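You operate a simulated robot arm through the tools that you are given. There is no shell and no other tool. Be economical: measure what you need, move in short steps, check, and stop when the job is done.

The job below is to be done with a simulated robot arm. You get a single attempt, and the scene is never put back.

TASK
Clamp the square cover, rub it bright, lay it in the blue tray.
Fine: small green pad, put back; clamp open again.

The check looks at the end state, three seconds after you hand in, the way a careful person would. Anything else that was tipped, shoved, dropped, spilled or broken makes it a failure. A push-on lid holds only when it is set on centred and level and pressed home; a screw cap is set on level and turned clockwise until tight.

THE ROBOT
A 6-joint arm with a two-finger parallel gripper, fixed in place. Base frame: the origin is at the foot of the arm, x ahead of it, y to its left, z up; the work surface is at about z = 0. Units: m, rad, N and s.
With the tool pointing down near the work surface it reaches from about 0.12 to 0.5 m from the base axis. Its first joint turns from -1.257 to 1.257 rad. Payload 0.65 kg.
The TCP is the grasp point between the finger pads, 0.025 m short of the fingertips. In the tool frame z runs along the fingers and y along their closing line. Largest opening 0.076 m; finger width 0.018, thickness 0.01; the body of the gripper, 0.036 by 0.078 m, starts 0.045 m behind the TCP.
Orientation is that of the tool frame in the base frame, as a unit quaternion [x, y, z, w]. With the fingers straight down and closing along the base's y, the tool's x points along the base's -x, its y along +y and its z along -z.

THE INTERFACE
- The arm moves only by the tool step_arm. Its argument "motion" is text: rows parted by semicolons, each of 7 numbers parted by spaces: the turn, a rotation vector about the base's x, y, z in rad, then the shift along the base's x, y, z in mm, then the finger opening in mm, from 0 to 76. In form: wx wy wz tx ty tz grip; .... A call has 1 to 12 rows; each row shifts and turns the commanded pose from where the row before left it. Rows are played at 5 a second. More than 0.05 m and 0.15 rad between two rows, or a gripper value outside its range, and nothing of the call is played. A pose out of reach is approached as far as the arm can. The call stops where the force on the tool passes 90 N (or 10 N more than at its start, if that is more) or the arm is blocked; 0.2 s more then pass. The fingers move at their own pace (about 0.108 m/s each) and stop on an object; they squeeze with about 34 N. The grip force told is the motor's: it shows also when the fingers shut on nothing. Time passes only in rows, and 0.2 s behind the last, so rows that do not move let the fingers close. The reply holds the time, the measured pose of the TCP, the force on the tool along the base axes, the opening and the grip force, in the units named above and with some noise.
- Cameras (640 x 400 px; columns grow to the right, rows downward): "scene" is fixed at [0.0457, 0.2597, 0.412]; the picture's right is [-0.85, -0.53, 0.00], its down [-0.20, 0.33, -0.92] and it looks along [0.49, -0.79, -0.38] (base axes); focal length 261 px, centre (320, 200). "wrist" rides on the gripper at [-0.028, 0, -0.045] in the tool frame; the picture's right is [0.00, -1.00, 0.00], its down [0.97, 0.00, -0.24] and it looks along [0.24, 0.00, 0.97] (tool axes); focal length 218 px, centre (320, 200). There is no depth. A picture from a camera that has moved, and an enlarged one, comes with that camera's place and axes in the base frame and with its lens. The place of the scene camera against the robot may be out by one fixed shift of up to 0.025 m in any direction.
- capture(camera): a new picture of that camera. It takes no simulated time.
- inspect(camera, box): a new picture of the part [left, top, right, bottom] of that camera's present view, enlarged. It takes no simulated time.
- job_done(): hands the job in; it is judged then, once.

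Work in short steps. Places have to be worked out from the pictures, the camera data and where the tool is seen: move nearer, look again, correct. Check each grasp and each placing, and mend what went wrong. You have 120 turns and 84 pictures in all, those below and enlarged ones among them. Open the gripper and draw the arm clear of the work before you hand the job in, unless the task says otherwise; then end with one line.

The tools are called after "Request:" as a command line: name --argument value ..., lists and objects as JSON in quotes. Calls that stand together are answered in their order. step_arm: Moves the arm, as the interface text tells. Its arguments: {"type":"object","properties":{"motion":{"type":"string"}},"required":["motion"]} The other tools are called the same way: capture (camera) takes a picture; inspect (camera, box) takes an enlarged picture of a part of a camera's view; job_done () hands the job in.

At the start:

```text
time: 0.0
ee_pos: [0.2552, 0.0068, 0.3296]
orientation: [0.0, 1.0, 0.001, 0.0]
ft_force: [-0.3, -1.0, 0.7]
width: 0.0761
grasp_force: 0.0
```

scene: 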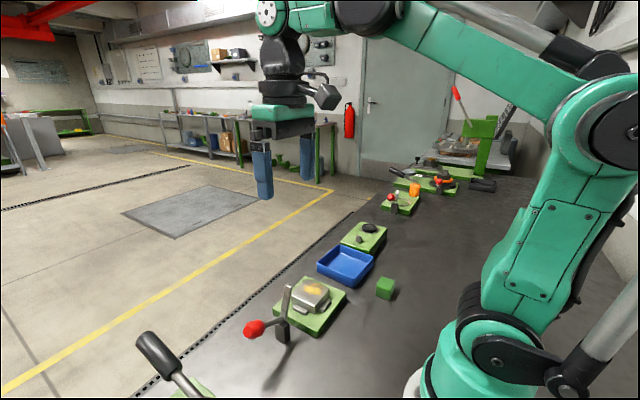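
wrist: 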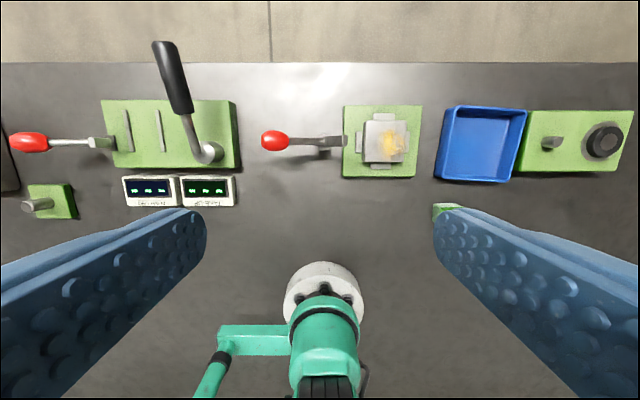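

The wrist view shows a clamp fixture with a stained square cover, a red-knobbed lever, a blue tray, and a green block to the right. I'll enlarge these to see the details.

Request:
inspect --camera "wrist" --box '[240, 80, 440, 205]'

Request:
inspect --camera "scene" --box '[220, 210, 420, 350]'

Request:
inspect --camera "wrist" --box '[420, 80, 640, 218]'

```text
3.20 times, centred on (340, 142) of wrist
camera zoom: at [0.2836, 0.0068, 0.3741], right [0.0, -1.0, 0.0], down [-0.97, 0.0, 0.24], along [-0.24, 0.0, -0.97], focal length 698 px, centre (256, 384)
```

zoom: 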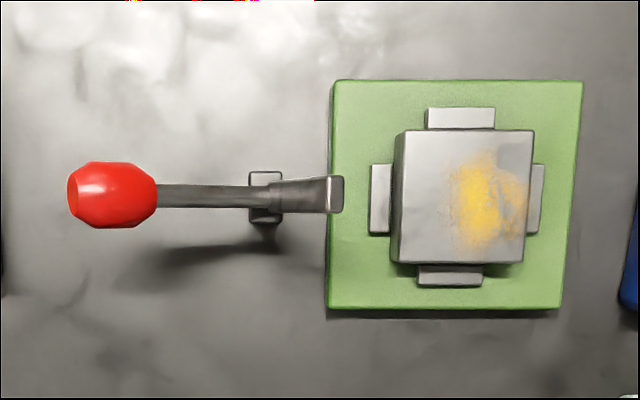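

```text
2.86 times, centred on (320, 280) of scene
camera zoom: at [0.0457, 0.2597, 0.412], right [-0.85, -0.53, 0.0], down [-0.2, 0.33, -0.92], along [0.49, -0.79, -0.38], focal length 744 px, centre (320, -29)
```

zoom: 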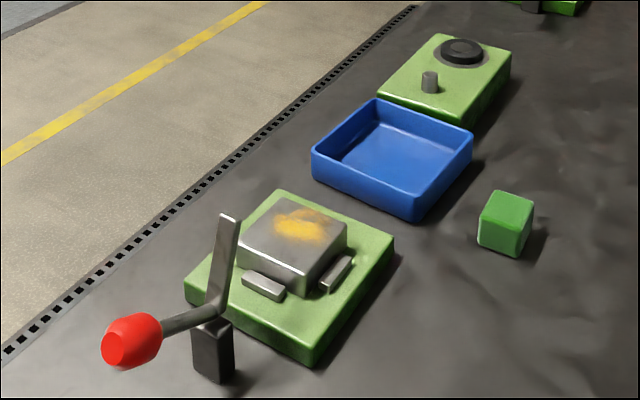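

```text
2.90 times, centred on (530, 149) of wrist
camera zoom: at [0.2836, 0.0068, 0.3741], right [0.0, -1.0, 0.0], down [-0.97, 0.0, 0.24], along [-0.24, 0.0, -0.97], focal length 633 px, centre (-289, 348)
```

zoom: 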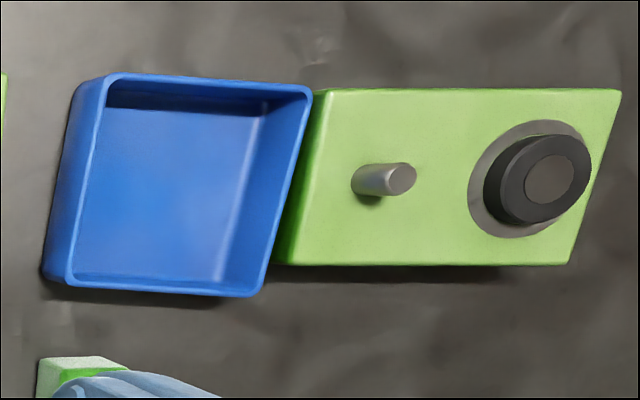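

The lever is an L: its handle points to +y and its clamp arm stands up, so lifting the handle swings the arm onto the cover. I'll move the camera over the pad and tray to locate them.

Request:
step_arm --motion "0 0 0 -20 -40 -10 76; 0 0 0 -20 -45 -20 76; 0 0 0 -20 -45 -20 76; 0 0 0 0 -45 -20 76; 0 0 0 0 0 0 76"

Request:
capture --camera "wrist"

Request:
capture --camera "scene"

```text
refused: row 2 steps farther than a row can; nothing moved
```

```text
78 pictures are left
camera wrist: at [0.2836, 0.0068, 0.3741], right [0.0, -1.0, 0.0], down [-0.97, 0.0, 0.24], along [-0.24, 0.0, -0.97], focal length 218 px, centre (320, 200)
```

wrist: 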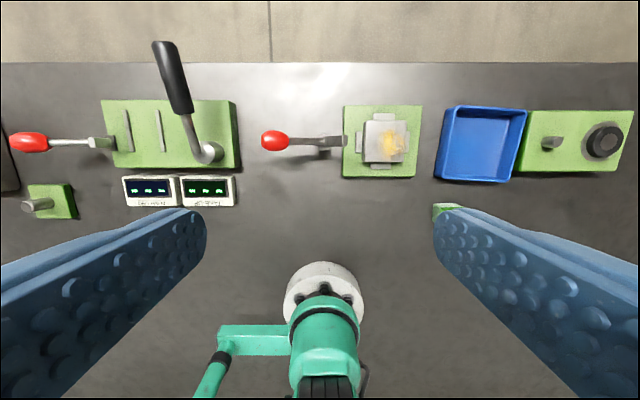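

```text
77 pictures are left
```

scene: 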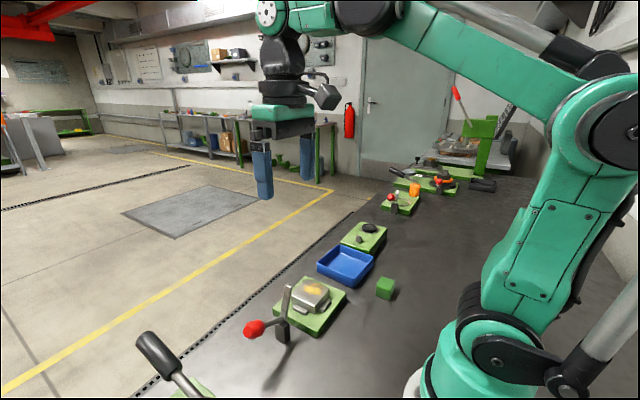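

A row was longer than 50 mm, so nothing moved. I'll repeat the same move in shorter rows.

Request:
step_arm --motion "0 0 0 -10 -40 -10 76; 0 0 0 -10 -40 -10 76; 0 0 0 -10 -40 -10 76; 0 0 0 -10 -40 -20 76; 0 0 0 -10 -30 -20 76; 0 0 0 0 0 0 76"

```text
time: 1.4
ee_pos: [0.2045, -0.1841, 0.2576]
orientation: [-0.001, 1.0, 0.002, 0.001]
ft_force: [-0.3, -0.8, 0.6]
width: 0.0759
grasp_force: 0.0
```

Now I'm above the pad and tray area. I'll take a picture.

Request:
capture --camera "wrist"

Request:
capture --camera "scene"

```text
76 pictures are left
camera wrist: at [0.2322, -0.1834, 0.3025], right [0.0, -1.0, 0.0], down [-0.97, 0.0, 0.24], along [-0.24, 0.0, -0.97], focal length 218 px, centre (320, 200)
```

wrist: 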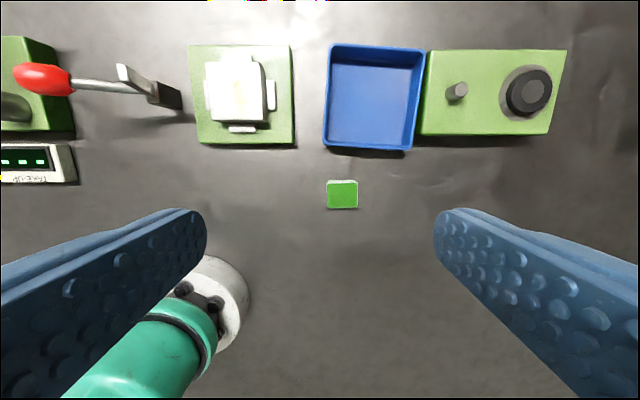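

```text
75 pictures are left
```

scene: 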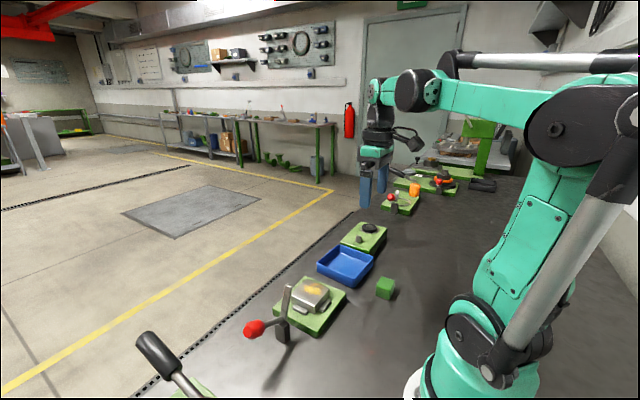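

I'll enlarge the pad and the lever/clamp from here.

Request:
inspect --camera "wrist" --box '[290, 150, 400, 219]'

Request:
inspect --camera "wrist" --box '[0, 25, 300, 165]'

```text
5.80 times, centred on (345, 184) of wrist
camera zoom: at [0.2322, -0.1834, 0.3025], right [0.0, -1.0, 0.0], down [-0.97, 0.0, 0.24], along [-0.24, 0.0, -0.97], focal length 1265 px, centre (175, 290)
```

zoom: 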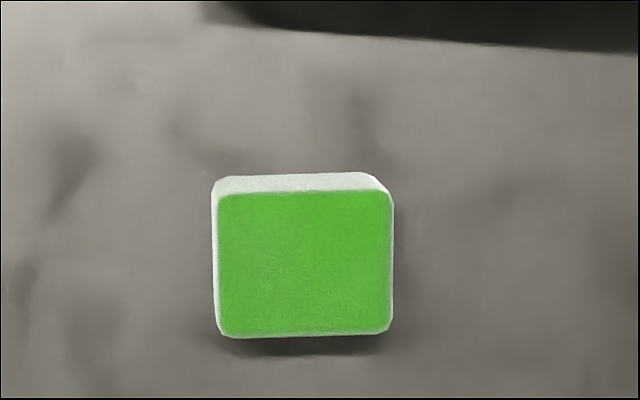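

```text
2.13 times, centred on (150, 95) of wrist
camera zoom: at [0.2322, -0.1834, 0.3025], right [0.0, -1.0, 0.0], down [-0.97, 0.0, 0.24], along [-0.24, 0.0, -0.97], focal length 466 px, centre (683, 424)
```

zoom: 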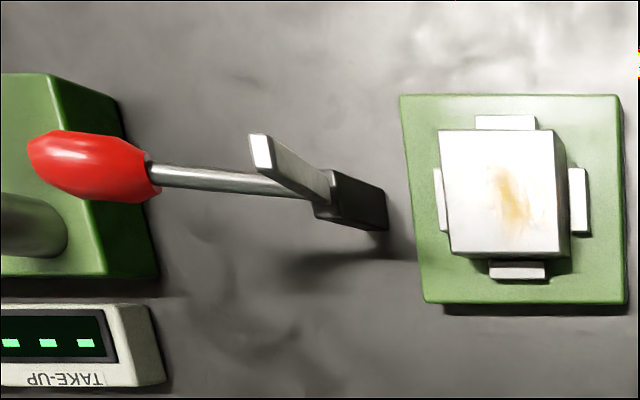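

Triangulated from the two views:
- Lever knob: about (0.290, 0.064, 0.089)
- Lever pivot: about (0.29, 0.003, 0.038)
- Clamp arm tip: about (0.29, -0.023, 0.106)
- Cover: centre (0.29, -0.09), top at z≈0.04, about 58 mm square

I'll yaw 90° so the fingers close along x, and travel toward the knob at a safe height.

Request:
step_arm --motion "0 0 0.14 8 22 0 76; 0 0 0.14 8 22 0 76; 0 0 0.14 8 22 0 76; 0 0 0.14 8 22 0 76; 0 0 0.14 8 22 0 76; 0 0 0.14 8 22 0 76; 0 0 0.14 8 22 0 76; 0 0 0.14 8 22 0 76; 0 0 0.14 8 22 0 76; 0 0 0.14 8 22 0 76; 0 0 0.17 5.5 22 0 76; 0 0 0 0 22 0 76"

```text
refused: row 11 steps farther than a row can; nothing moved
```

One row's turn was over 0.15 rad, so I'll correct that and send it again.

Request:
step_arm --motion "0 0 0.143 8 23 0 76; 0 0 0.143 8 23 0 76; 0 0 0.143 8 23 0 76; 0 0 0.143 8 23 0 76; 0 0 0.143 8 23 0 76; 0 0 0.143 8 23 0 76; 0 0 0.143 8 23 0 76; 0 0 0.143 8 23 0 76; 0 0 0.143 8 23 0 76; 0 0 0.143 8 23 0 76; 0 0 0.141 5.5 23 0 76; 0 0 0 0 23 0 76"

Request:
capture --camera "wrist"

```text
time: 4.0
ee_pos: [0.2901, 0.0951, 0.2603]
orientation: [0.708, -0.706, -0.001, 0.0]
ft_force: [0.1, 0.2, 0.0]
width: 0.0757
grasp_force: 0.0
```

```text
72 pictures are left
camera wrist: at [0.2903, 0.1227, 0.3054], right [1.0, 0.0, 0.0], down [0.0, -0.97, 0.24], along [0.0, -0.24, -0.97], focal length 218 px, centre (320, 200)
```

wrist: 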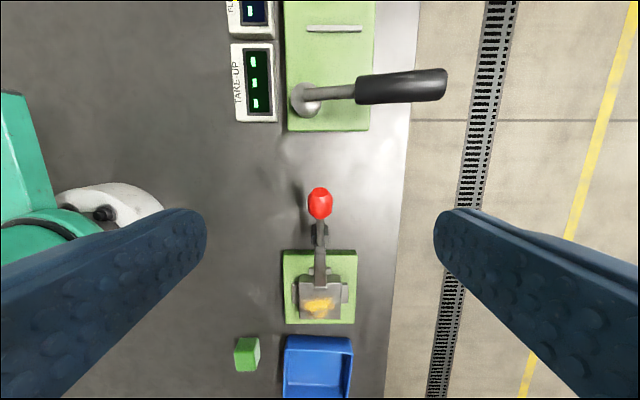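

The knob is directly ahead and matches the estimate. I'll tilt −0.4 rad about x and descend to about 70 mm from the knob along the tool axis.

Request:
step_arm --motion "-0.14 0 0 0 0 -30 76; -0.13 0 0 0 -1 -30 76; -0.13 0 0 0 -2 -47 76; 0 0 0 0 0 0 76"

Request:
capture --camera "wrist"

Request:
inspect --camera "scene" --box '[140, 200, 400, 400]'

```text
time: 5.0
ee_pos: [0.2919, 0.0923, 0.1523]
orientation: [0.693, -0.693, 0.139, 0.142]
ft_force: [0.2, 0.4, -0.5]
width: 0.0759
grasp_force: 0.0
```

```text
71 pictures are left
camera wrist: at [0.2923, 0.1359, 0.1829], right [1.0, 0.0, 0.0], down [0.0, -0.8, 0.6], along [0.0, -0.6, -0.8], focal length 218 px, centre (320, 200)
```

wrist: 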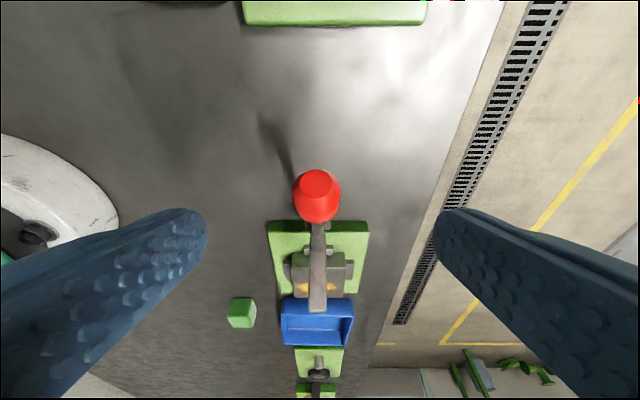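

```text
2.00 times, centred on (270, 300) of scene
camera zoom: at [0.0457, 0.2597, 0.412], right [-0.85, -0.53, 0.0], down [-0.2, 0.33, -0.92], along [0.49, -0.79, -0.38], focal length 521 px, centre (420, 0)
```

zoom: 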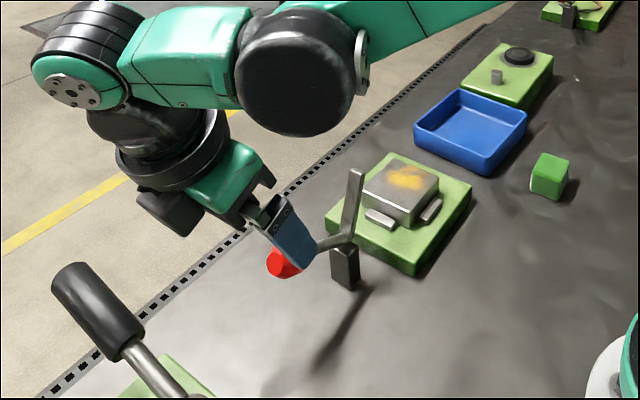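

The knob is centred and within reach. I'll advance along the tool axis to it and close.

Request:
step_arm --motion "0 0 0 -1 -14 -32 76; 0 0 0 -1 -13 -32 76; 0 0 0 0 0 0 76"

Request:
inspect --camera "scene" --box '[180, 220, 360, 360]'

Request:
capture --camera "wrist"

```text
time: 5.8
ee_pos: [0.2889, 0.0638, 0.0878]
orientation: [-0.693, 0.693, -0.139, -0.14]
ft_force: [0.5, -0.4, 0.3]
width: 0.076
grasp_force: 0.0
```

```text
2.86 times, centred on (270, 290) of scene
camera zoom: at [0.0457, 0.2597, 0.412], right [-0.85, -0.53, 0.0], down [-0.2, 0.33, -0.92], along [0.49, -0.79, -0.38], focal length 744 px, centre (463, -57)
```

zoom: 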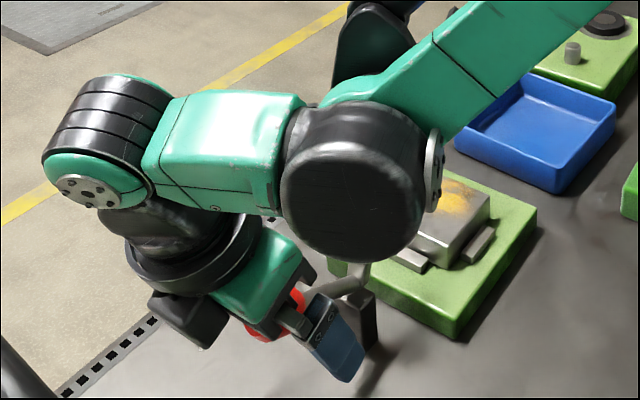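

```text
68 pictures are left
camera wrist: at [0.2898, 0.1089, 0.1181], right [1.0, 0.0, 0.0], down [0.0, -0.8, 0.6], along [0.0, -0.6, -0.8], focal length 218 px, centre (320, 200)
```

wrist: 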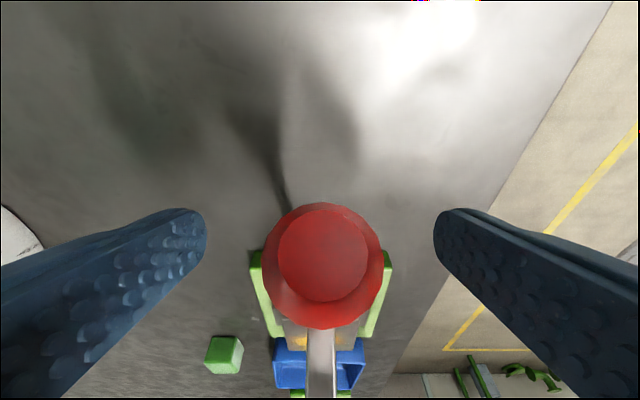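

The knob sits between the fingers at the TCP. I'll close on it.

Request:
step_arm --motion "0 0 0 0 0 0 15; 0 0 0 0 0 0 15; 0 0 0 0 0 0 15"

```text
time: 6.6
ee_pos: [0.289, 0.0657, 0.0891]
orientation: [0.694, -0.693, 0.14, 0.14]
ft_force: [14.8, -4.2, -7.1]
width: 0.0255
grasp_force: 41.4
```

Gripped, at about 25.5 mm, with a slight x side-load. I'll swing the knob up the arc about the pivot in small steps and watch the force.

Request:
step_arm --motion "0.12 0 0 1 -6.6 7.2 15; 0.12 0 0 0 -7.4 6.3 15; 0.12 0 0 0 -8 5.3 15"

```text
time: 7.4
ee_pos: [0.2906, 0.0409, 0.1053]
orientation: [0.708, -0.706, 0.011, 0.012]
ft_force: [5.2, 23.1, 15.5]
width: 0.0253
grasp_force: 41.2
```

The forces are moderate and mostly radial, so I'm slightly outside the true arc. I'll continue with a small inward correction.

Request:
step_arm --motion "0.12 0 0 0 -9.4 3.2 15; 0.12 0 0 0 -9.4 2.8 15; 0.12 0 0 0 -9.4 2 15"

Request:
inspect --camera "scene" --box '[180, 200, 380, 360]'

```text
time: 8.2
ee_pos: [0.29, 0.0117, 0.1156]
orientation: [-0.698, 0.698, 0.113, 0.113]
ft_force: [3.8, 13.1, 10.8]
width: 0.025
grasp_force: 40.7
```

```text
2.50 times, centred on (280, 280) of scene
camera zoom: at [0.0456, 0.2597, 0.412], right [-0.85, -0.53, 0.0], down [-0.2, 0.33, -0.92], along [0.49, -0.79, -0.38], focal length 651 px, centre (420, 0)
```

zoom: 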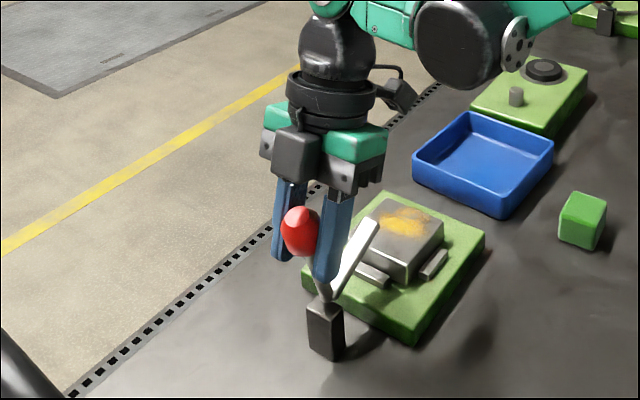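

It's swinging as planned, and the arm is now about 35° above the cover. I'll continue in small increments.

Request:
step_arm --motion "0.12 0 0 0 -9.4 0 15; 0.12 0 0 0 -9.4 -1 15"

Request:
inspect --camera "scene" --box '[180, 200, 380, 360]'

```text
time: 8.8
ee_pos: [0.2902, -0.0064, 0.1159]
orientation: [0.679, -0.679, -0.198, -0.196]
ft_force: [-4.2, 7.2, 24.6]
width: 0.0249
grasp_force: 40.9
```

```text
2.50 times, centred on (280, 280) of scene
camera zoom: at [0.0456, 0.2597, 0.412], right [-0.85, -0.53, 0.0], down [-0.2, 0.33, -0.92], along [0.49, -0.79, -0.38], focal length 651 px, centre (420, 0)
```

zoom: 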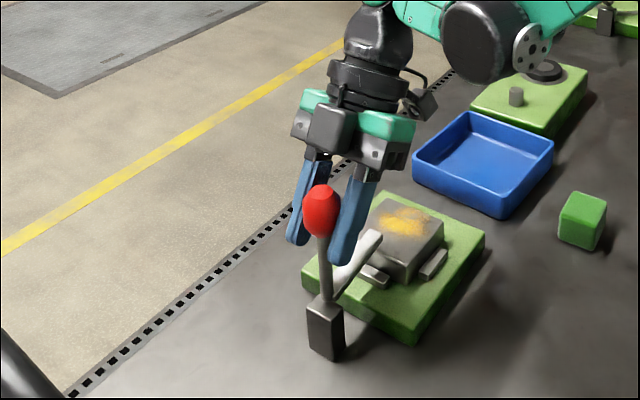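

The arm tip is nearing the cover. I'll take two more steps, then check the force.

Request:
step_arm --motion "0.1 0 0 0 -8.5 -3 15; 0.05 0 0 0 -5 -1.5 15"

Request:
inspect --camera "scene" --box '[240, 240, 360, 350]'

```text
time: 9.4
ee_pos: [0.291, -0.0195, 0.1084]
orientation: [0.663, -0.661, -0.248, -0.247]
ft_force: [-10.8, 30.1, 9.3]
width: 0.0249
grasp_force: 40.6
```

```text
3.64 times, centred on (300, 295) of scene
camera zoom: at [0.0456, 0.2597, 0.412], right [-0.85, -0.53, 0.0], down [-0.2, 0.33, -0.92], along [0.49, -0.79, -0.38], focal length 948 px, centre (393, -146)
```

zoom: 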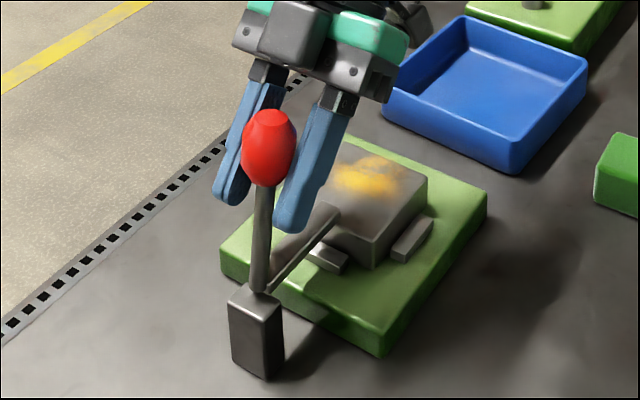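

The arm tip appears to be at the cover's edge and the y force has risen to 30 N. I'll push a few millimetres more to see whether it's seated.

Request:
step_arm --motion "0.04 0 0 0 -4 -1.5 15; 0 0 0 0 0 0 15"

Request:
inspect --camera "scene" --box '[260, 260, 350, 340]'

```text
time: 10.0
ee_pos: [0.2899, -0.0259, 0.1077]
orientation: [-0.657, 0.659, 0.259, 0.257]
ft_force: [-30.8, -5.0, -23.9]
width: 0.0186
grasp_force: 37.0
```

```text
5.00 times, centred on (305, 300) of scene
camera zoom: at [0.0457, 0.2597, 0.412], right [-0.85, -0.53, 0.0], down [-0.2, 0.33, -0.92], along [0.49, -0.79, -0.38], focal length 1303 px, centre (395, -300)
```

zoom: 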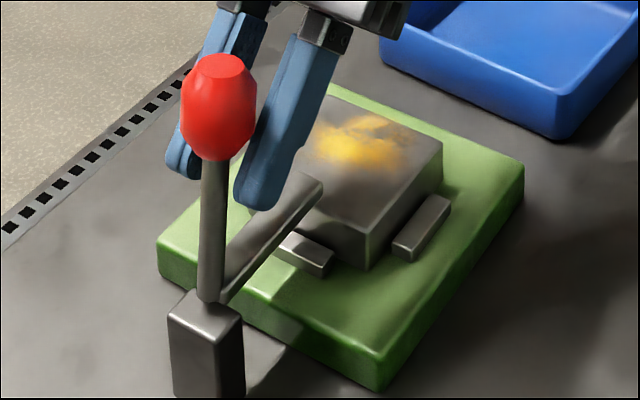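

The fingers slid along the knob while the arm lies flat on the cover edge, so it looks seated. I'll open and back off along the tool axis.

Request:
step_arm --motion "0 0 0 0 0 0 76; 0 0 0 0 0 0 76; 0 0 0 0 0 0 76; 0 0 0 0 -20 22 76; 0 0 0 0 -25 30 76; 0 0 0 0 -25 30 76; -0.15 0 0 0 0 10 76; -0.15 0 0 0 0 10 76; -0.15 0 0 0 0 0 76; -0.15 0 0 0 0 0 76; -0.15 0 0 0 0 0 76; 0 0 0 0 0 0 76"

Request:
capture --camera "wrist"

Request:
inspect --camera "scene" --box '[250, 240, 370, 340]'

```text
time: 12.6
ee_pos: [0.2894, -0.0937, 0.2113]
orientation: [-0.707, 0.708, 0.0, -0.001]
ft_force: [1.0, 0.3, -0.5]
width: 0.0762
grasp_force: 0.0
```

```text
63 pictures are left
camera wrist: at [0.2904, -0.0655, 0.2552], right [1.0, 0.0, 0.0], down [0.0, -0.97, 0.24], along [0.0, -0.24, -0.97], focal length 218 px, centre (320, 200)
```

wrist: 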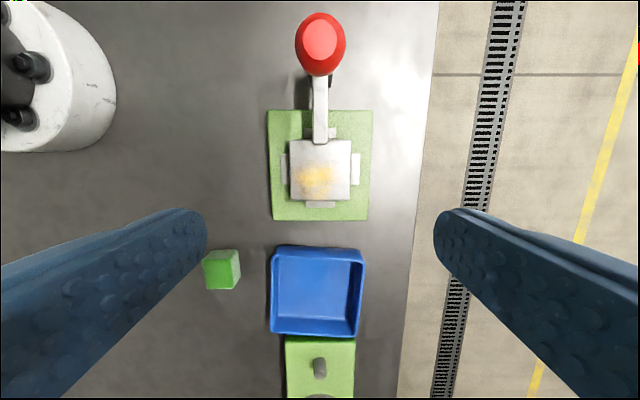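

```text
4.00 times, centred on (310, 290) of scene
camera zoom: at [0.0457, 0.2597, 0.412], right [-0.85, -0.53, 0.0], down [-0.2, 0.33, -0.92], along [0.49, -0.79, -0.38], focal length 1042 px, centre (360, -160)
```

zoom: 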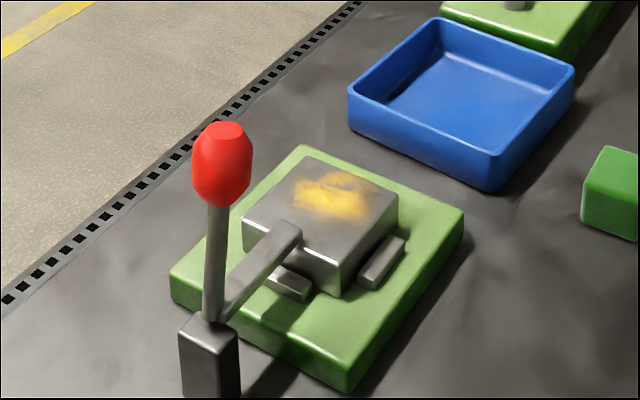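

The clamp holds the cover at its +y edge and the stain is free. Next I need the pad's height and place, so I'll enlarge it from this second viewpoint.

Request:
inspect --camera "wrist" --box '[170, 220, 270, 310]'

Request:
inspect --camera "wrist" --box '[250, 90, 390, 230]'

```text
4.44 times, centred on (220, 265) of wrist
camera zoom: at [0.2904, -0.0655, 0.2552], right [1.0, 0.0, 0.0], down [0.0, -0.97, 0.24], along [0.0, -0.24, -0.97], focal length 970 px, centre (764, -89)
```

zoom: 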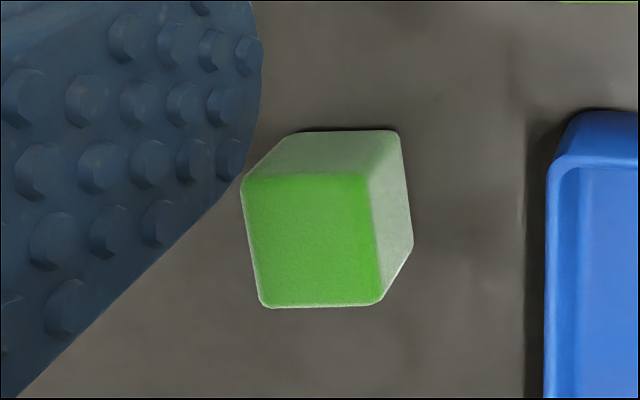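

```text
2.86 times, centred on (320, 160) of wrist
camera zoom: at [0.2904, -0.0655, 0.2552], right [1.0, 0.0, 0.0], down [0.0, -0.97, 0.24], along [0.0, -0.24, -0.97], focal length 624 px, centre (320, 314)
```

zoom: 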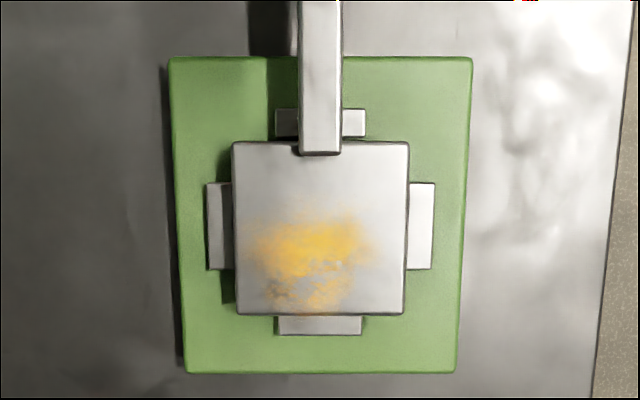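

From the two views:
- Pad: top at (0.170, −0.213), z≈0.0256, about 32 mm in x by 39 mm in y
- Stain: x 0.264–0.308, y −0.084 to −0.117

I'll move above the pad, keeping the fingers closing along x and opened to 50 mm.

Request:
step_arm --motion "0 0 0 -30 -30 -10 50; 0 0 0 -30 -30 -10 50; 0 0 0 -30 -30 -20 50; 0 0 0 -29.5 -29 -30 50; 0 0 0 0 0 -40 50; 0 0 0 0 0 0 50"

Request:
capture --camera "wrist"

```text
refused: row 4 steps farther than a row can; nothing moved
```

```text
59 pictures are left
camera wrist: at [0.2904, -0.0655, 0.2552], right [1.0, 0.0, 0.0], down [0.0, -0.97, 0.24], along [0.0, -0.24, -0.97], focal length 218 px, centre (320, 200)
```

wrist: 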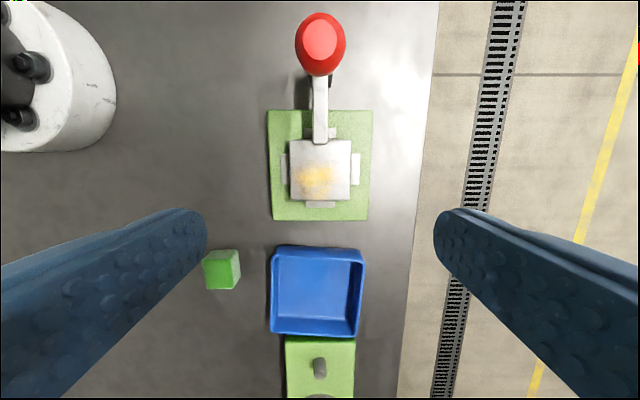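

The fourth row was slightly over the limit. I'll split it and wait to picture until the move is done.

Request:
step_arm --motion "0 0 0 -30 -30 -10 50; 0 0 0 -30 -30 -10 50; 0 0 0 -30 -30 -20 50; 0 0 0 -29.5 -29 -10 50; 0 0 0 0 0 -45 50; 0 0 0 0 0 0 50"

```text
time: 14.0
ee_pos: [0.1695, -0.2115, 0.1159]
orientation: [0.708, -0.707, -0.002, 0.0]
ft_force: [0.0, 0.9, -0.3]
width: 0.0499
grasp_force: 0.0
```

Now above the pad. I'll take a picture to confirm alignment.

Request:
capture --camera "wrist"

```text
58 pictures are left
camera wrist: at [0.1703, -0.1828, 0.1603], right [1.0, 0.0, 0.0], down [0.0, -0.97, 0.24], along [0.0, -0.24, -0.97], focal length 218 px, centre (320, 200)
```

wrist: 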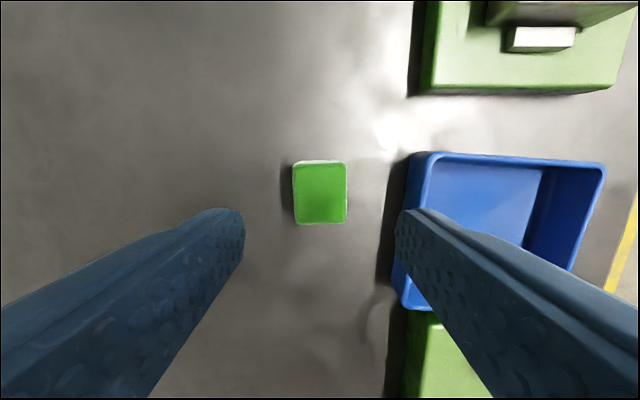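

The pad is centred under the TCP and the tray edge clears the fingers by about 14 mm. I'll descend so about 14 mm of pad sticks out below the fingertips, and grip.

Request:
step_arm --motion "0 0 0 0.5 -1 -40 50; 0 0 0 0 0 -37 50; 0 0 0 0 0 0 50; 0 0 0 0 0 0 20; 0 0 0 0 0 0 20; 0 0 0 0 0 0 20"

Request:
inspect --camera "scene" --box '[320, 220, 460, 320]'

```text
time: 15.4
ee_pos: [0.1683, -0.2159, 0.0381]
orientation: [0.707, -0.707, -0.002, -0.001]
ft_force: [1.0, 0.3, -0.6]
width: 0.0329
grasp_force: 34.2
```

```text
4.00 times, centred on (390, 270) of scene
camera zoom: at [0.0457, 0.2597, 0.412], right [-0.85, -0.53, 0.0], down [-0.2, 0.33, -0.92], along [0.49, -0.79, -0.38], focal length 1042 px, centre (40, -80)
```

zoom: 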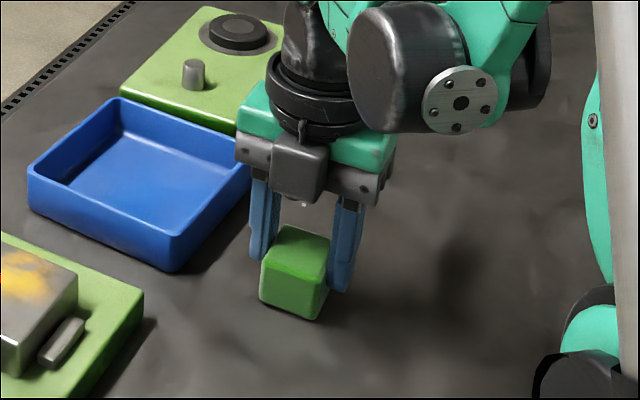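

Pad gripped at 32.9 mm. I'll lift it and carry it over the stain, staying well above everything.

Request:
step_arm --motion "0 0 0 0 0 40 20; 0 0 0 0 0 40 20; 0 0 0 30 28 0 20; 0 0 0 30 28 0 20; 0 0 0 30 28 0 20; 0 0 0 26 29 0 20; 0 0 0 0 0 -20 20; 0 0 0 0 0 0 20"

Request:
inspect --camera "scene" --box '[240, 220, 380, 330]'

Request:
capture --camera "wrist"

```text
time: 17.2
ee_pos: [0.2891, -0.1042, 0.0979]
orientation: [-0.707, 0.707, 0.001, 0.0]
ft_force: [0.3, 0.7, -0.3]
width: 0.0329
grasp_force: 33.9
```

```text
3.64 times, centred on (310, 275) of scene
camera zoom: at [0.0457, 0.2597, 0.412], right [-0.85, -0.53, 0.0], down [-0.2, 0.33, -0.92], along [0.49, -0.79, -0.38], focal length 948 px, centre (356, -73)
```

zoom: 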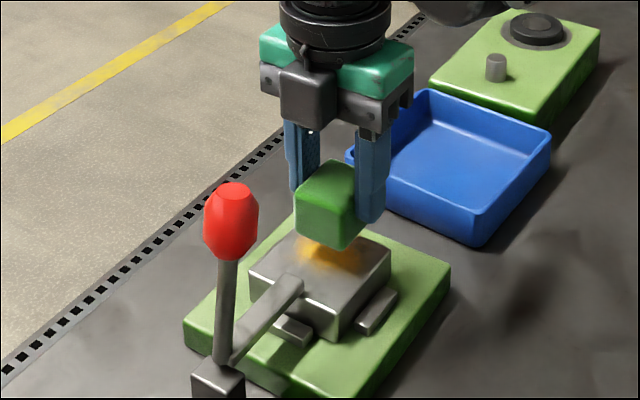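

```text
55 pictures are left
camera wrist: at [0.2882, -0.0755, 0.1423], right [1.0, 0.0, 0.0], down [0.0, -0.97, 0.24], along [0.0, -0.24, -0.97], focal length 218 px, centre (320, 200)
```

wrist: 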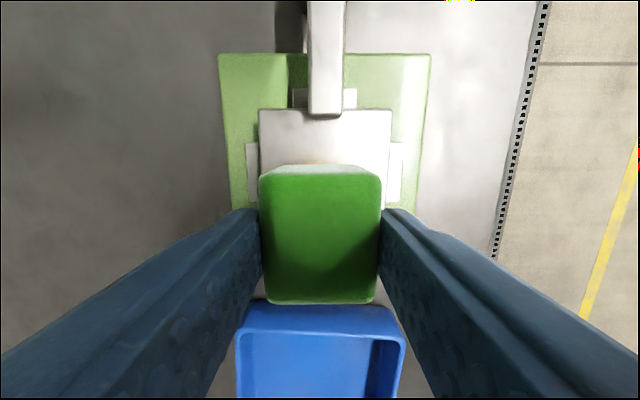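

The pad is above the stain with good clearance to the knob. I'll lower it in small steps until contact shows.

Request:
step_arm --motion "0 0 0 0 2 -14 20; 0 0 0 0 0 -3 20; 0 0 0 0 0 -2 20; 0 0 0 0 0 0 20"

```text
time: 18.2
ee_pos: [0.2867, -0.101, 0.0789]
orientation: [0.708, -0.707, -0.001, -0.001]
ft_force: [1.7, -8.5, 44.0]
width: 0.0326
grasp_force: 34.0
```

Contact, but at 44 N it's harder than needed. I'll ease off about 1 mm and start rubbing along x.

Request:
step_arm --motion "0 0 0 0 0 -0 20; 0 0 0 0 0 1.2 20; 0 0 0 0 0 0 20"

```text
time: 19.0
ee_pos: [0.2867, -0.1008, 0.0799]
orientation: [0.707, -0.707, -0.002, -0.001]
ft_force: [-0.5, -0.3, -0.4]
width: 0.0327
grasp_force: 33.7
```

Contact is lost, so I'll go down 0.7 mm for a light press and make some x strokes.

Request:
step_arm --motion "0 0 0 0 0 -0.7 20; 0 0 0 6 0 0 20; 0 0 0 7 0 0 20; 0 0 0 -9 0 0 20; 0 0 0 -9 0 0 20; 0 0 0 -7 0 0 20; 0 0 0 8 0 0 20; 0 0 0 8 0 0 20; 0 0 0 8 0 0 20; 0 0 0 -8 0 0 20; 0 0 0 -8 0 0 20; 0 0 0 -8 0 0 20"

```text
time: 21.6
ee_pos: [0.2755, -0.1011, 0.0792]
orientation: [-0.707, 0.707, 0.002, 0.0]
ft_force: [0.9, -0.8, 0.9]
width: 0.0327
grasp_force: 34.3
```

The force reads about zero, so there's hardly any contact. I'll lower another 0.6 mm and check.

Request:
step_arm --motion "0 0 0 4 0 -0.6 20; 0 0 0 4 0 0 20"

```text
time: 22.2
ee_pos: [0.283, -0.1016, 0.0793]
orientation: [0.707, -0.707, -0.001, 0.0]
ft_force: [-12.9, -1.6, 27.5]
width: 0.0328
grasp_force: 34.0
```

Good contact now, at about 27 N with friction along x. I'll rub back and forth across the stain.

Request:
step_arm --motion "0 0 0 8 0 0 20; 0 0 0 8 0 0 20; 0 0 0 -8 0 0 20; 0 0 0 -8 0 0 20; 0 0 0 -8 0 0 20; 0 0 0 8 0 0 20; 0 0 0 8 0 0 20; 0 0 0 8 0 0 20; 0 0 0 -8 0 0 20; 0 0 0 -8 0 0 20; 0 0 0 -8 0 0 20; 0 0 0 8 0 0 20"

Request:
inspect --camera "scene" --box '[240, 220, 380, 330]'

```text
time: 24.8
ee_pos: [0.2841, -0.0995, 0.0802]
orientation: [0.708, -0.707, -0.002, -0.001]
ft_force: [0.2, 0.2, -0.8]
width: 0.0326
grasp_force: 34.3
```

```text
3.64 times, centred on (310, 275) of scene
camera zoom: at [0.0457, 0.2597, 0.412], right [-0.85, -0.53, 0.0], down [-0.2, 0.33, -0.92], along [0.49, -0.79, -0.38], focal length 948 px, centre (356, -73)
```

zoom: 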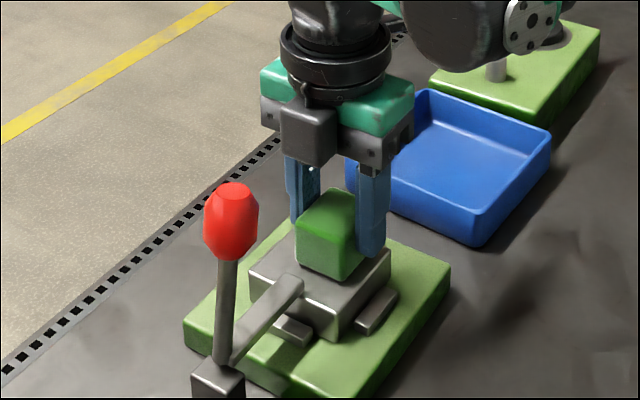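

The force has dropped again, as the pad slid up slightly in the grip. I'll lift to look at the stain.

Request:
step_arm --motion "0 0 0 0 -20 25 20; 0 0 0 0 -30 15 20; 0 0 0 0 0 0 20"

Request:
inspect --camera "scene" --box '[260, 250, 360, 330]'

Request:
capture --camera "wrist"

```text
time: 25.6
ee_pos: [0.2843, -0.1473, 0.1199]
orientation: [0.707, -0.707, -0.002, -0.001]
ft_force: [0.3, 0.5, 0.5]
width: 0.0327
grasp_force: 34.3
```

```text
5.00 times, centred on (310, 290) of scene
camera zoom: at [0.0457, 0.2597, 0.412], right [-0.85, -0.53, 0.0], down [-0.2, 0.33, -0.92], along [0.49, -0.79, -0.38], focal length 1303 px, centre (370, -250)
```

zoom: 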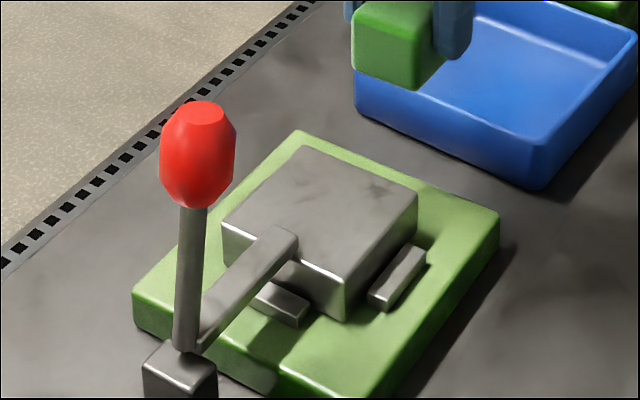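

```text
52 pictures are left
camera wrist: at [0.2837, -0.1195, 0.1637], right [1.0, 0.0, 0.0], down [0.0, -0.97, 0.24], along [0.0, -0.24, -0.97], focal length 218 px, centre (320, 200)
```

wrist: 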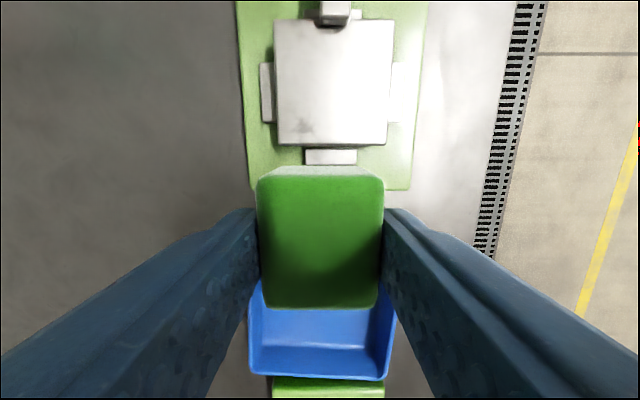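

The yellow stain is gone, with a faint grey patch remaining near the −y/−x edge. I'll enlarge that.

Request:
inspect --camera "wrist" --box '[260, 10, 410, 160]'

Request:
inspect --camera "scene" --box '[295, 270, 350, 315]'

```text
2.67 times, centred on (335, 85) of wrist
camera zoom: at [0.2837, -0.1195, 0.1637], right [1.0, 0.0, 0.0], down [0.0, -0.97, 0.24], along [0.0, -0.24, -0.97], focal length 582 px, centre (280, 507)
```

zoom: 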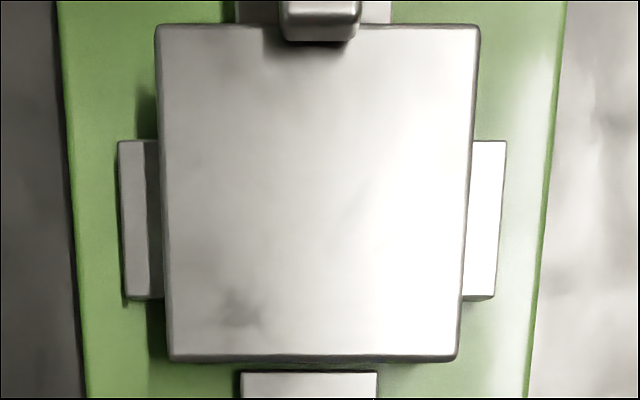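

```text
8.89 times, centred on (322, 292) of scene
camera zoom: at [0.0457, 0.2597, 0.412], right [-0.85, -0.53, 0.0], down [-0.2, 0.33, -0.92], along [0.49, -0.79, -0.38], focal length 2316 px, centre (298, -622)
```

zoom: 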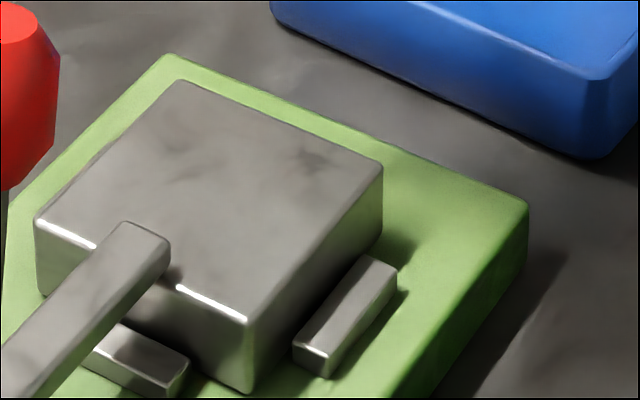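

A faint grey smudge remains at about (0.275, −0.108). I'll go back and rub more, with steady pressure and wider strokes.

Request:
step_arm --motion "0 0 0 0 30 -15 20; 0 0 0 -4 14 -22 20; 0 0 0 0 0 -3 20; 0 0 0 0 0 -0.8 20; 0 0 0 0 0 0 20"

```text
time: 26.8
ee_pos: [0.2796, -0.1045, 0.0789]
orientation: [0.707, -0.707, -0.002, 0.0]
ft_force: [0.2, 0.0, -1.1]
width: 0.0325
grasp_force: 33.9
```

No contact yet, so I'll lower a bit more.

Request:
step_arm --motion "0 0 0 0 0 -0.6 20; 0 0 0 0 0 -0.4 20"

```text
time: 27.4
ee_pos: [0.28, -0.1049, 0.0785]
orientation: [-0.707, 0.707, 0.002, 0.001]
ft_force: [0.5, 6.6, 32.7]
width: 0.0329
grasp_force: 34.0
```

Contact at 33 N. I'll rub over the smudge with x and y strokes, adding a slight downward trim to hold pressure.

Request:
step_arm --motion "0 0 0 -8 0 0 20; 0 0 0 8 0 -0.1 20; 0 0 0 8 0 0 20; 0 0 0 8 0 -0.1 20; 0 0 0 -8 -5 0 20; 0 0 0 -8 0 -0.1 20; 0 0 0 -8 0 0 20; 0 0 0 8 0 -0.1 20; 0 0 0 8 5 0 20; 0 0 0 -8 0 -0.1 20; 0 0 0 -8 0 0 20; 0 0 0 8 -4 -0.1 20"

```text
time: 30.0
ee_pos: [0.2776, -0.1081, 0.076]
orientation: [-0.707, 0.707, 0.004, 0.0]
ft_force: [-16.2, 18.3, 57.5]
width: 0.0326
grasp_force: 34.1
```

The pressure is now ample at 57 N. I'll rub some more without adding any downward motion.

Request:
step_arm --motion "0 0 0 8 0 0.3 20; 0 0 0 -8 0 0 20; 0 0 0 -8 0 0 20; 0 0 0 8 0 0 20; 0 0 0 8 4 0 20; 0 0 0 8 0 0 20; 0 0 0 -8 0 0 20; 0 0 0 -8 0 0 20; 0 0 0 -4 0 0 20; 0 0 0 8 0 0 20"

```text
time: 32.2
ee_pos: [0.2825, -0.1054, 0.0763]
orientation: [0.707, -0.707, -0.002, 0.0]
ft_force: [-2.2, -0.5, 4.8]
width: 0.033
grasp_force: 34.6
```

I'll lift and look again.

Request:
step_arm --motion "0 0 0 0 -10 25 20; 0 0 0 0 -35 20 20; 0 0 0 0 0 0 20"

Request:
inspect --camera "wrist" --box '[260, 10, 410, 160]'

Request:
inspect --camera "scene" --box '[270, 250, 370, 330]'

```text
time: 33.0
ee_pos: [0.2837, -0.1503, 0.1239]
orientation: [-0.707, 0.707, 0.002, 0.0]
ft_force: [0.5, -0.6, 0.4]
width: 0.0328
grasp_force: 34.1
```

```text
2.67 times, centred on (335, 85) of wrist
camera zoom: at [0.2834, -0.122, 0.1682], right [1.0, 0.0, 0.0], down [0.0, -0.97, 0.24], along [0.0, -0.24, -0.97], focal length 582 px, centre (280, 507)
```

zoom: 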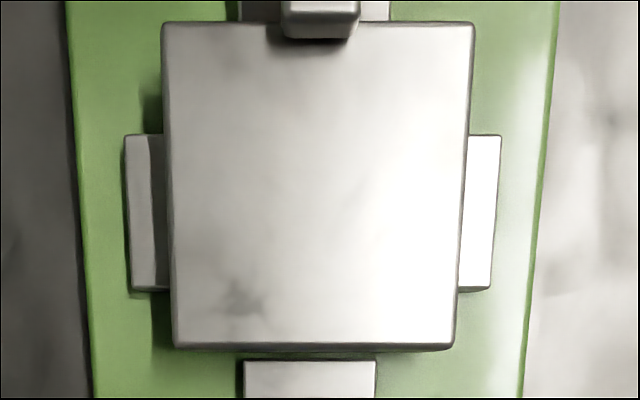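

```text
5.00 times, centred on (320, 290) of scene
camera zoom: at [0.0457, 0.2597, 0.412], right [-0.85, -0.53, 0.0], down [-0.2, 0.33, -0.92], along [0.49, -0.79, -0.38], focal length 1303 px, centre (320, -250)
```

zoom: 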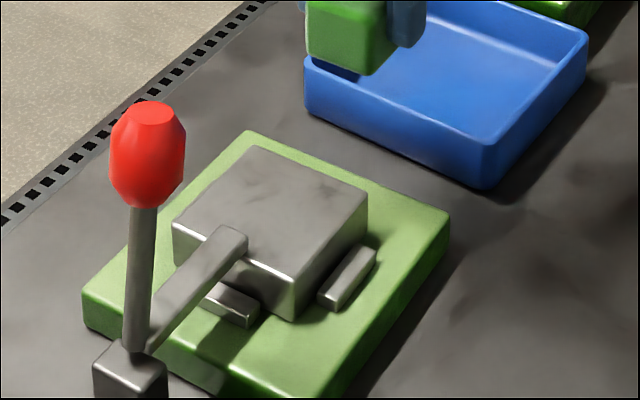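

The remaining mark is unchanged, and the same mottling appears elsewhere on the metal, so it's surface texture. The yellow stain is fully gone. Next I'll return the pad to its original spot.

Request:
step_arm --motion "0 0 0 -28 -16 0 20; 0 0 0 -28 -16 0 20; 0 0 0 -28 -16 0 20; 0 0 0 -28 -16 0 20; 0 0 0 0 0 -40 20; 0 0 0 0 0 -30 20; 0 0 0 0 0 0 20"

Request:
inspect --camera "scene" --box '[320, 220, 460, 320]'

Request:
capture --camera "wrist"

```text
time: 34.6
ee_pos: [0.1715, -0.2148, 0.0512]
orientation: [0.707, -0.707, -0.003, 0.0]
ft_force: [0.1, 0.3, 0.3]
width: 0.0328
grasp_force: 34.3
```

```text
4.00 times, centred on (390, 270) of scene
camera zoom: at [0.0457, 0.2597, 0.412], right [-0.85, -0.53, 0.0], down [-0.2, 0.33, -0.92], along [0.49, -0.79, -0.38], focal length 1042 px, centre (40, -80)
```

zoom: 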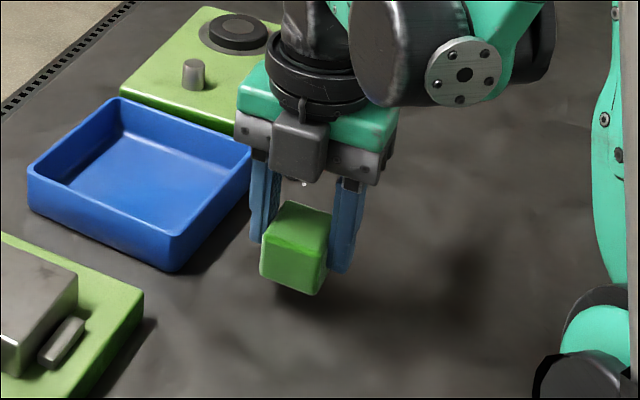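

```text
46 pictures are left
camera wrist: at [0.1721, -0.1856, 0.0963], right [1.0, 0.0, 0.0], down [0.0, -0.97, 0.24], along [0.0, -0.24, -0.97], focal length 218 px, centre (320, 200)
```

wrist: 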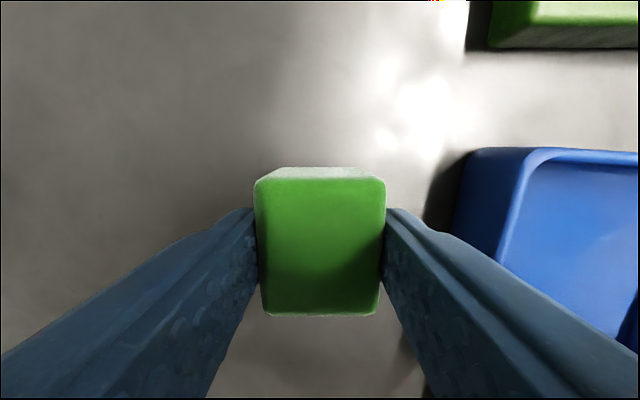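

The pad is level and over its spot. I'll lower in fine steps to the table.

Request:
step_arm --motion "0 0 0 -1 0.5 -12 20; 0 0 0 0 0 -1.5 20; 0 0 0 0 0 -1 20; 0 0 0 0 0 0 20"

```text
time: 35.6
ee_pos: [0.1701, -0.2127, 0.0388]
orientation: [-0.707, 0.707, 0.002, 0.001]
ft_force: [0.1, 0.5, -0.2]
width: 0.0328
grasp_force: 33.9
```

No contact yet. I'll go a little lower.

Request:
step_arm --motion "0 0 0 0 0 -1 20; 0 0 0 0 0 -0.7 20; 0 0 0 0 0 0 20"

```text
time: 36.4
ee_pos: [0.1701, -0.2138, 0.0359]
orientation: [-0.707, 0.708, 0.002, 0.001]
ft_force: [0.8, -0.1, -0.9]
width: 0.0328
grasp_force: 33.8
```

Still free, so I'll try another millimetre.

Request:
step_arm --motion "0 0 0 0 0 -0.6 20; 0 0 0 0 0 -0.5 20; 0 0 0 0 0 0 20"

```text
time: 37.2
ee_pos: [0.171, -0.2139, 0.0337]
orientation: [0.707, -0.707, -0.002, 0.0]
ft_force: [-1.5, -4.3, 15.8]
width: 0.0326
grasp_force: 33.8
```

Contact at 16 N. I'll open to 50 mm and lift clear.

Request:
step_arm --motion "0 0 0 0 0 0.4 20; 0 0 0 0 0 0 50; 0 0 0 0 0 0 50; 0 0 0 0 0 40 50; 0 0 0 0 0 45 50; 0 0 0 0 0 45 50; 0 0 0 0 0 0 50"

Request:
capture --camera "wrist"

Request:
capture --camera "scene"

```text
time: 38.8
ee_pos: [0.1704, -0.2176, 0.1658]
orientation: [-0.707, 0.707, 0.002, 0.0]
ft_force: [-0.2, 0.5, 0.2]
width: 0.0499
grasp_force: 0.0
```

```text
45 pictures are left
camera wrist: at [0.17, -0.1901, 0.2101], right [1.0, 0.0, 0.0], down [0.0, -0.97, 0.24], along [0.0, -0.24, -0.97], focal length 218 px, centre (320, 200)
```

wrist: 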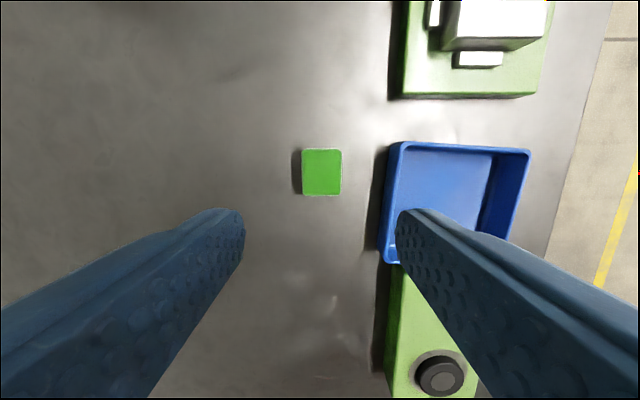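

```text
44 pictures are left
```

scene: 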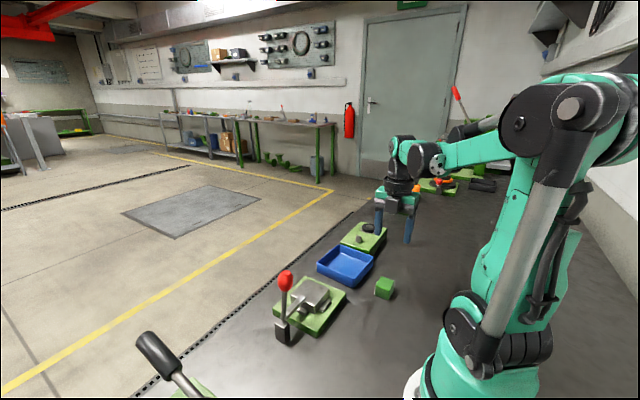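

The pad stands at (0.172, −0.211), within 2 mm of where it began. Now I'll approach the knob again to open the clamp, tilted 0.6 rad with the fingers wide.

Request:
step_arm --motion "0 0 0 0 0 35 76; 0.12 0 0 24 32 0 76; 0.12 0 0 24 32 0 76; 0.12 0 0 24 32 0 76; 0.12 0 0 24 32 0 76; 0.12 0 0 24 32 0 76; 0 0 0 0 0 -20 76; 0 0 0 0 0 0 76"

Request:
capture --camera "wrist"

Request:
inspect --camera "scene" --box '[200, 200, 380, 350]'

```text
time: 40.6
ee_pos: [0.2893, -0.0527, 0.1805]
orientation: [0.676, -0.675, -0.211, -0.21]
ft_force: [0.0, -0.5, -0.4]
width: 0.076
grasp_force: 0.1
```

```text
43 pictures are left
camera wrist: at [0.2888, -0.0548, 0.2327], right [1.0, 0.0, 0.0], down [0.0, -0.94, -0.35], along [0.0, 0.35, -0.94], focal length 218 px, centre (320, 200)
```

wrist: 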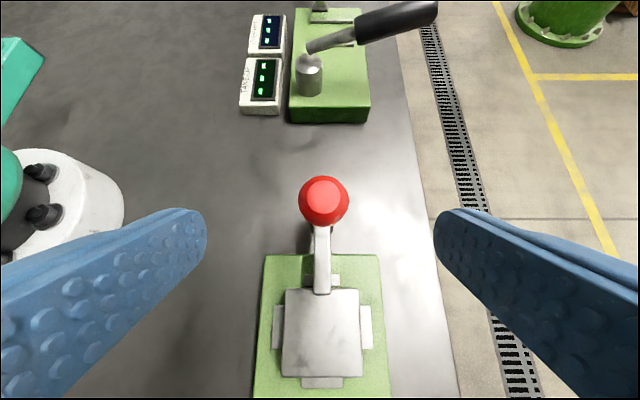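

```text
2.67 times, centred on (290, 275) of scene
camera zoom: at [0.0457, 0.2597, 0.412], right [-0.85, -0.53, 0.0], down [-0.2, 0.33, -0.92], along [0.49, -0.79, -0.38], focal length 695 px, centre (400, 0)
```

zoom: 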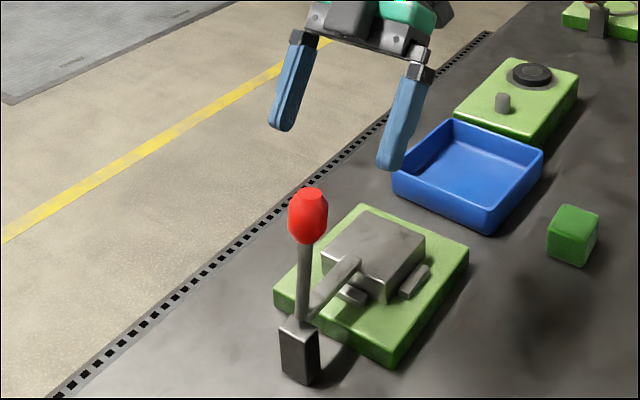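

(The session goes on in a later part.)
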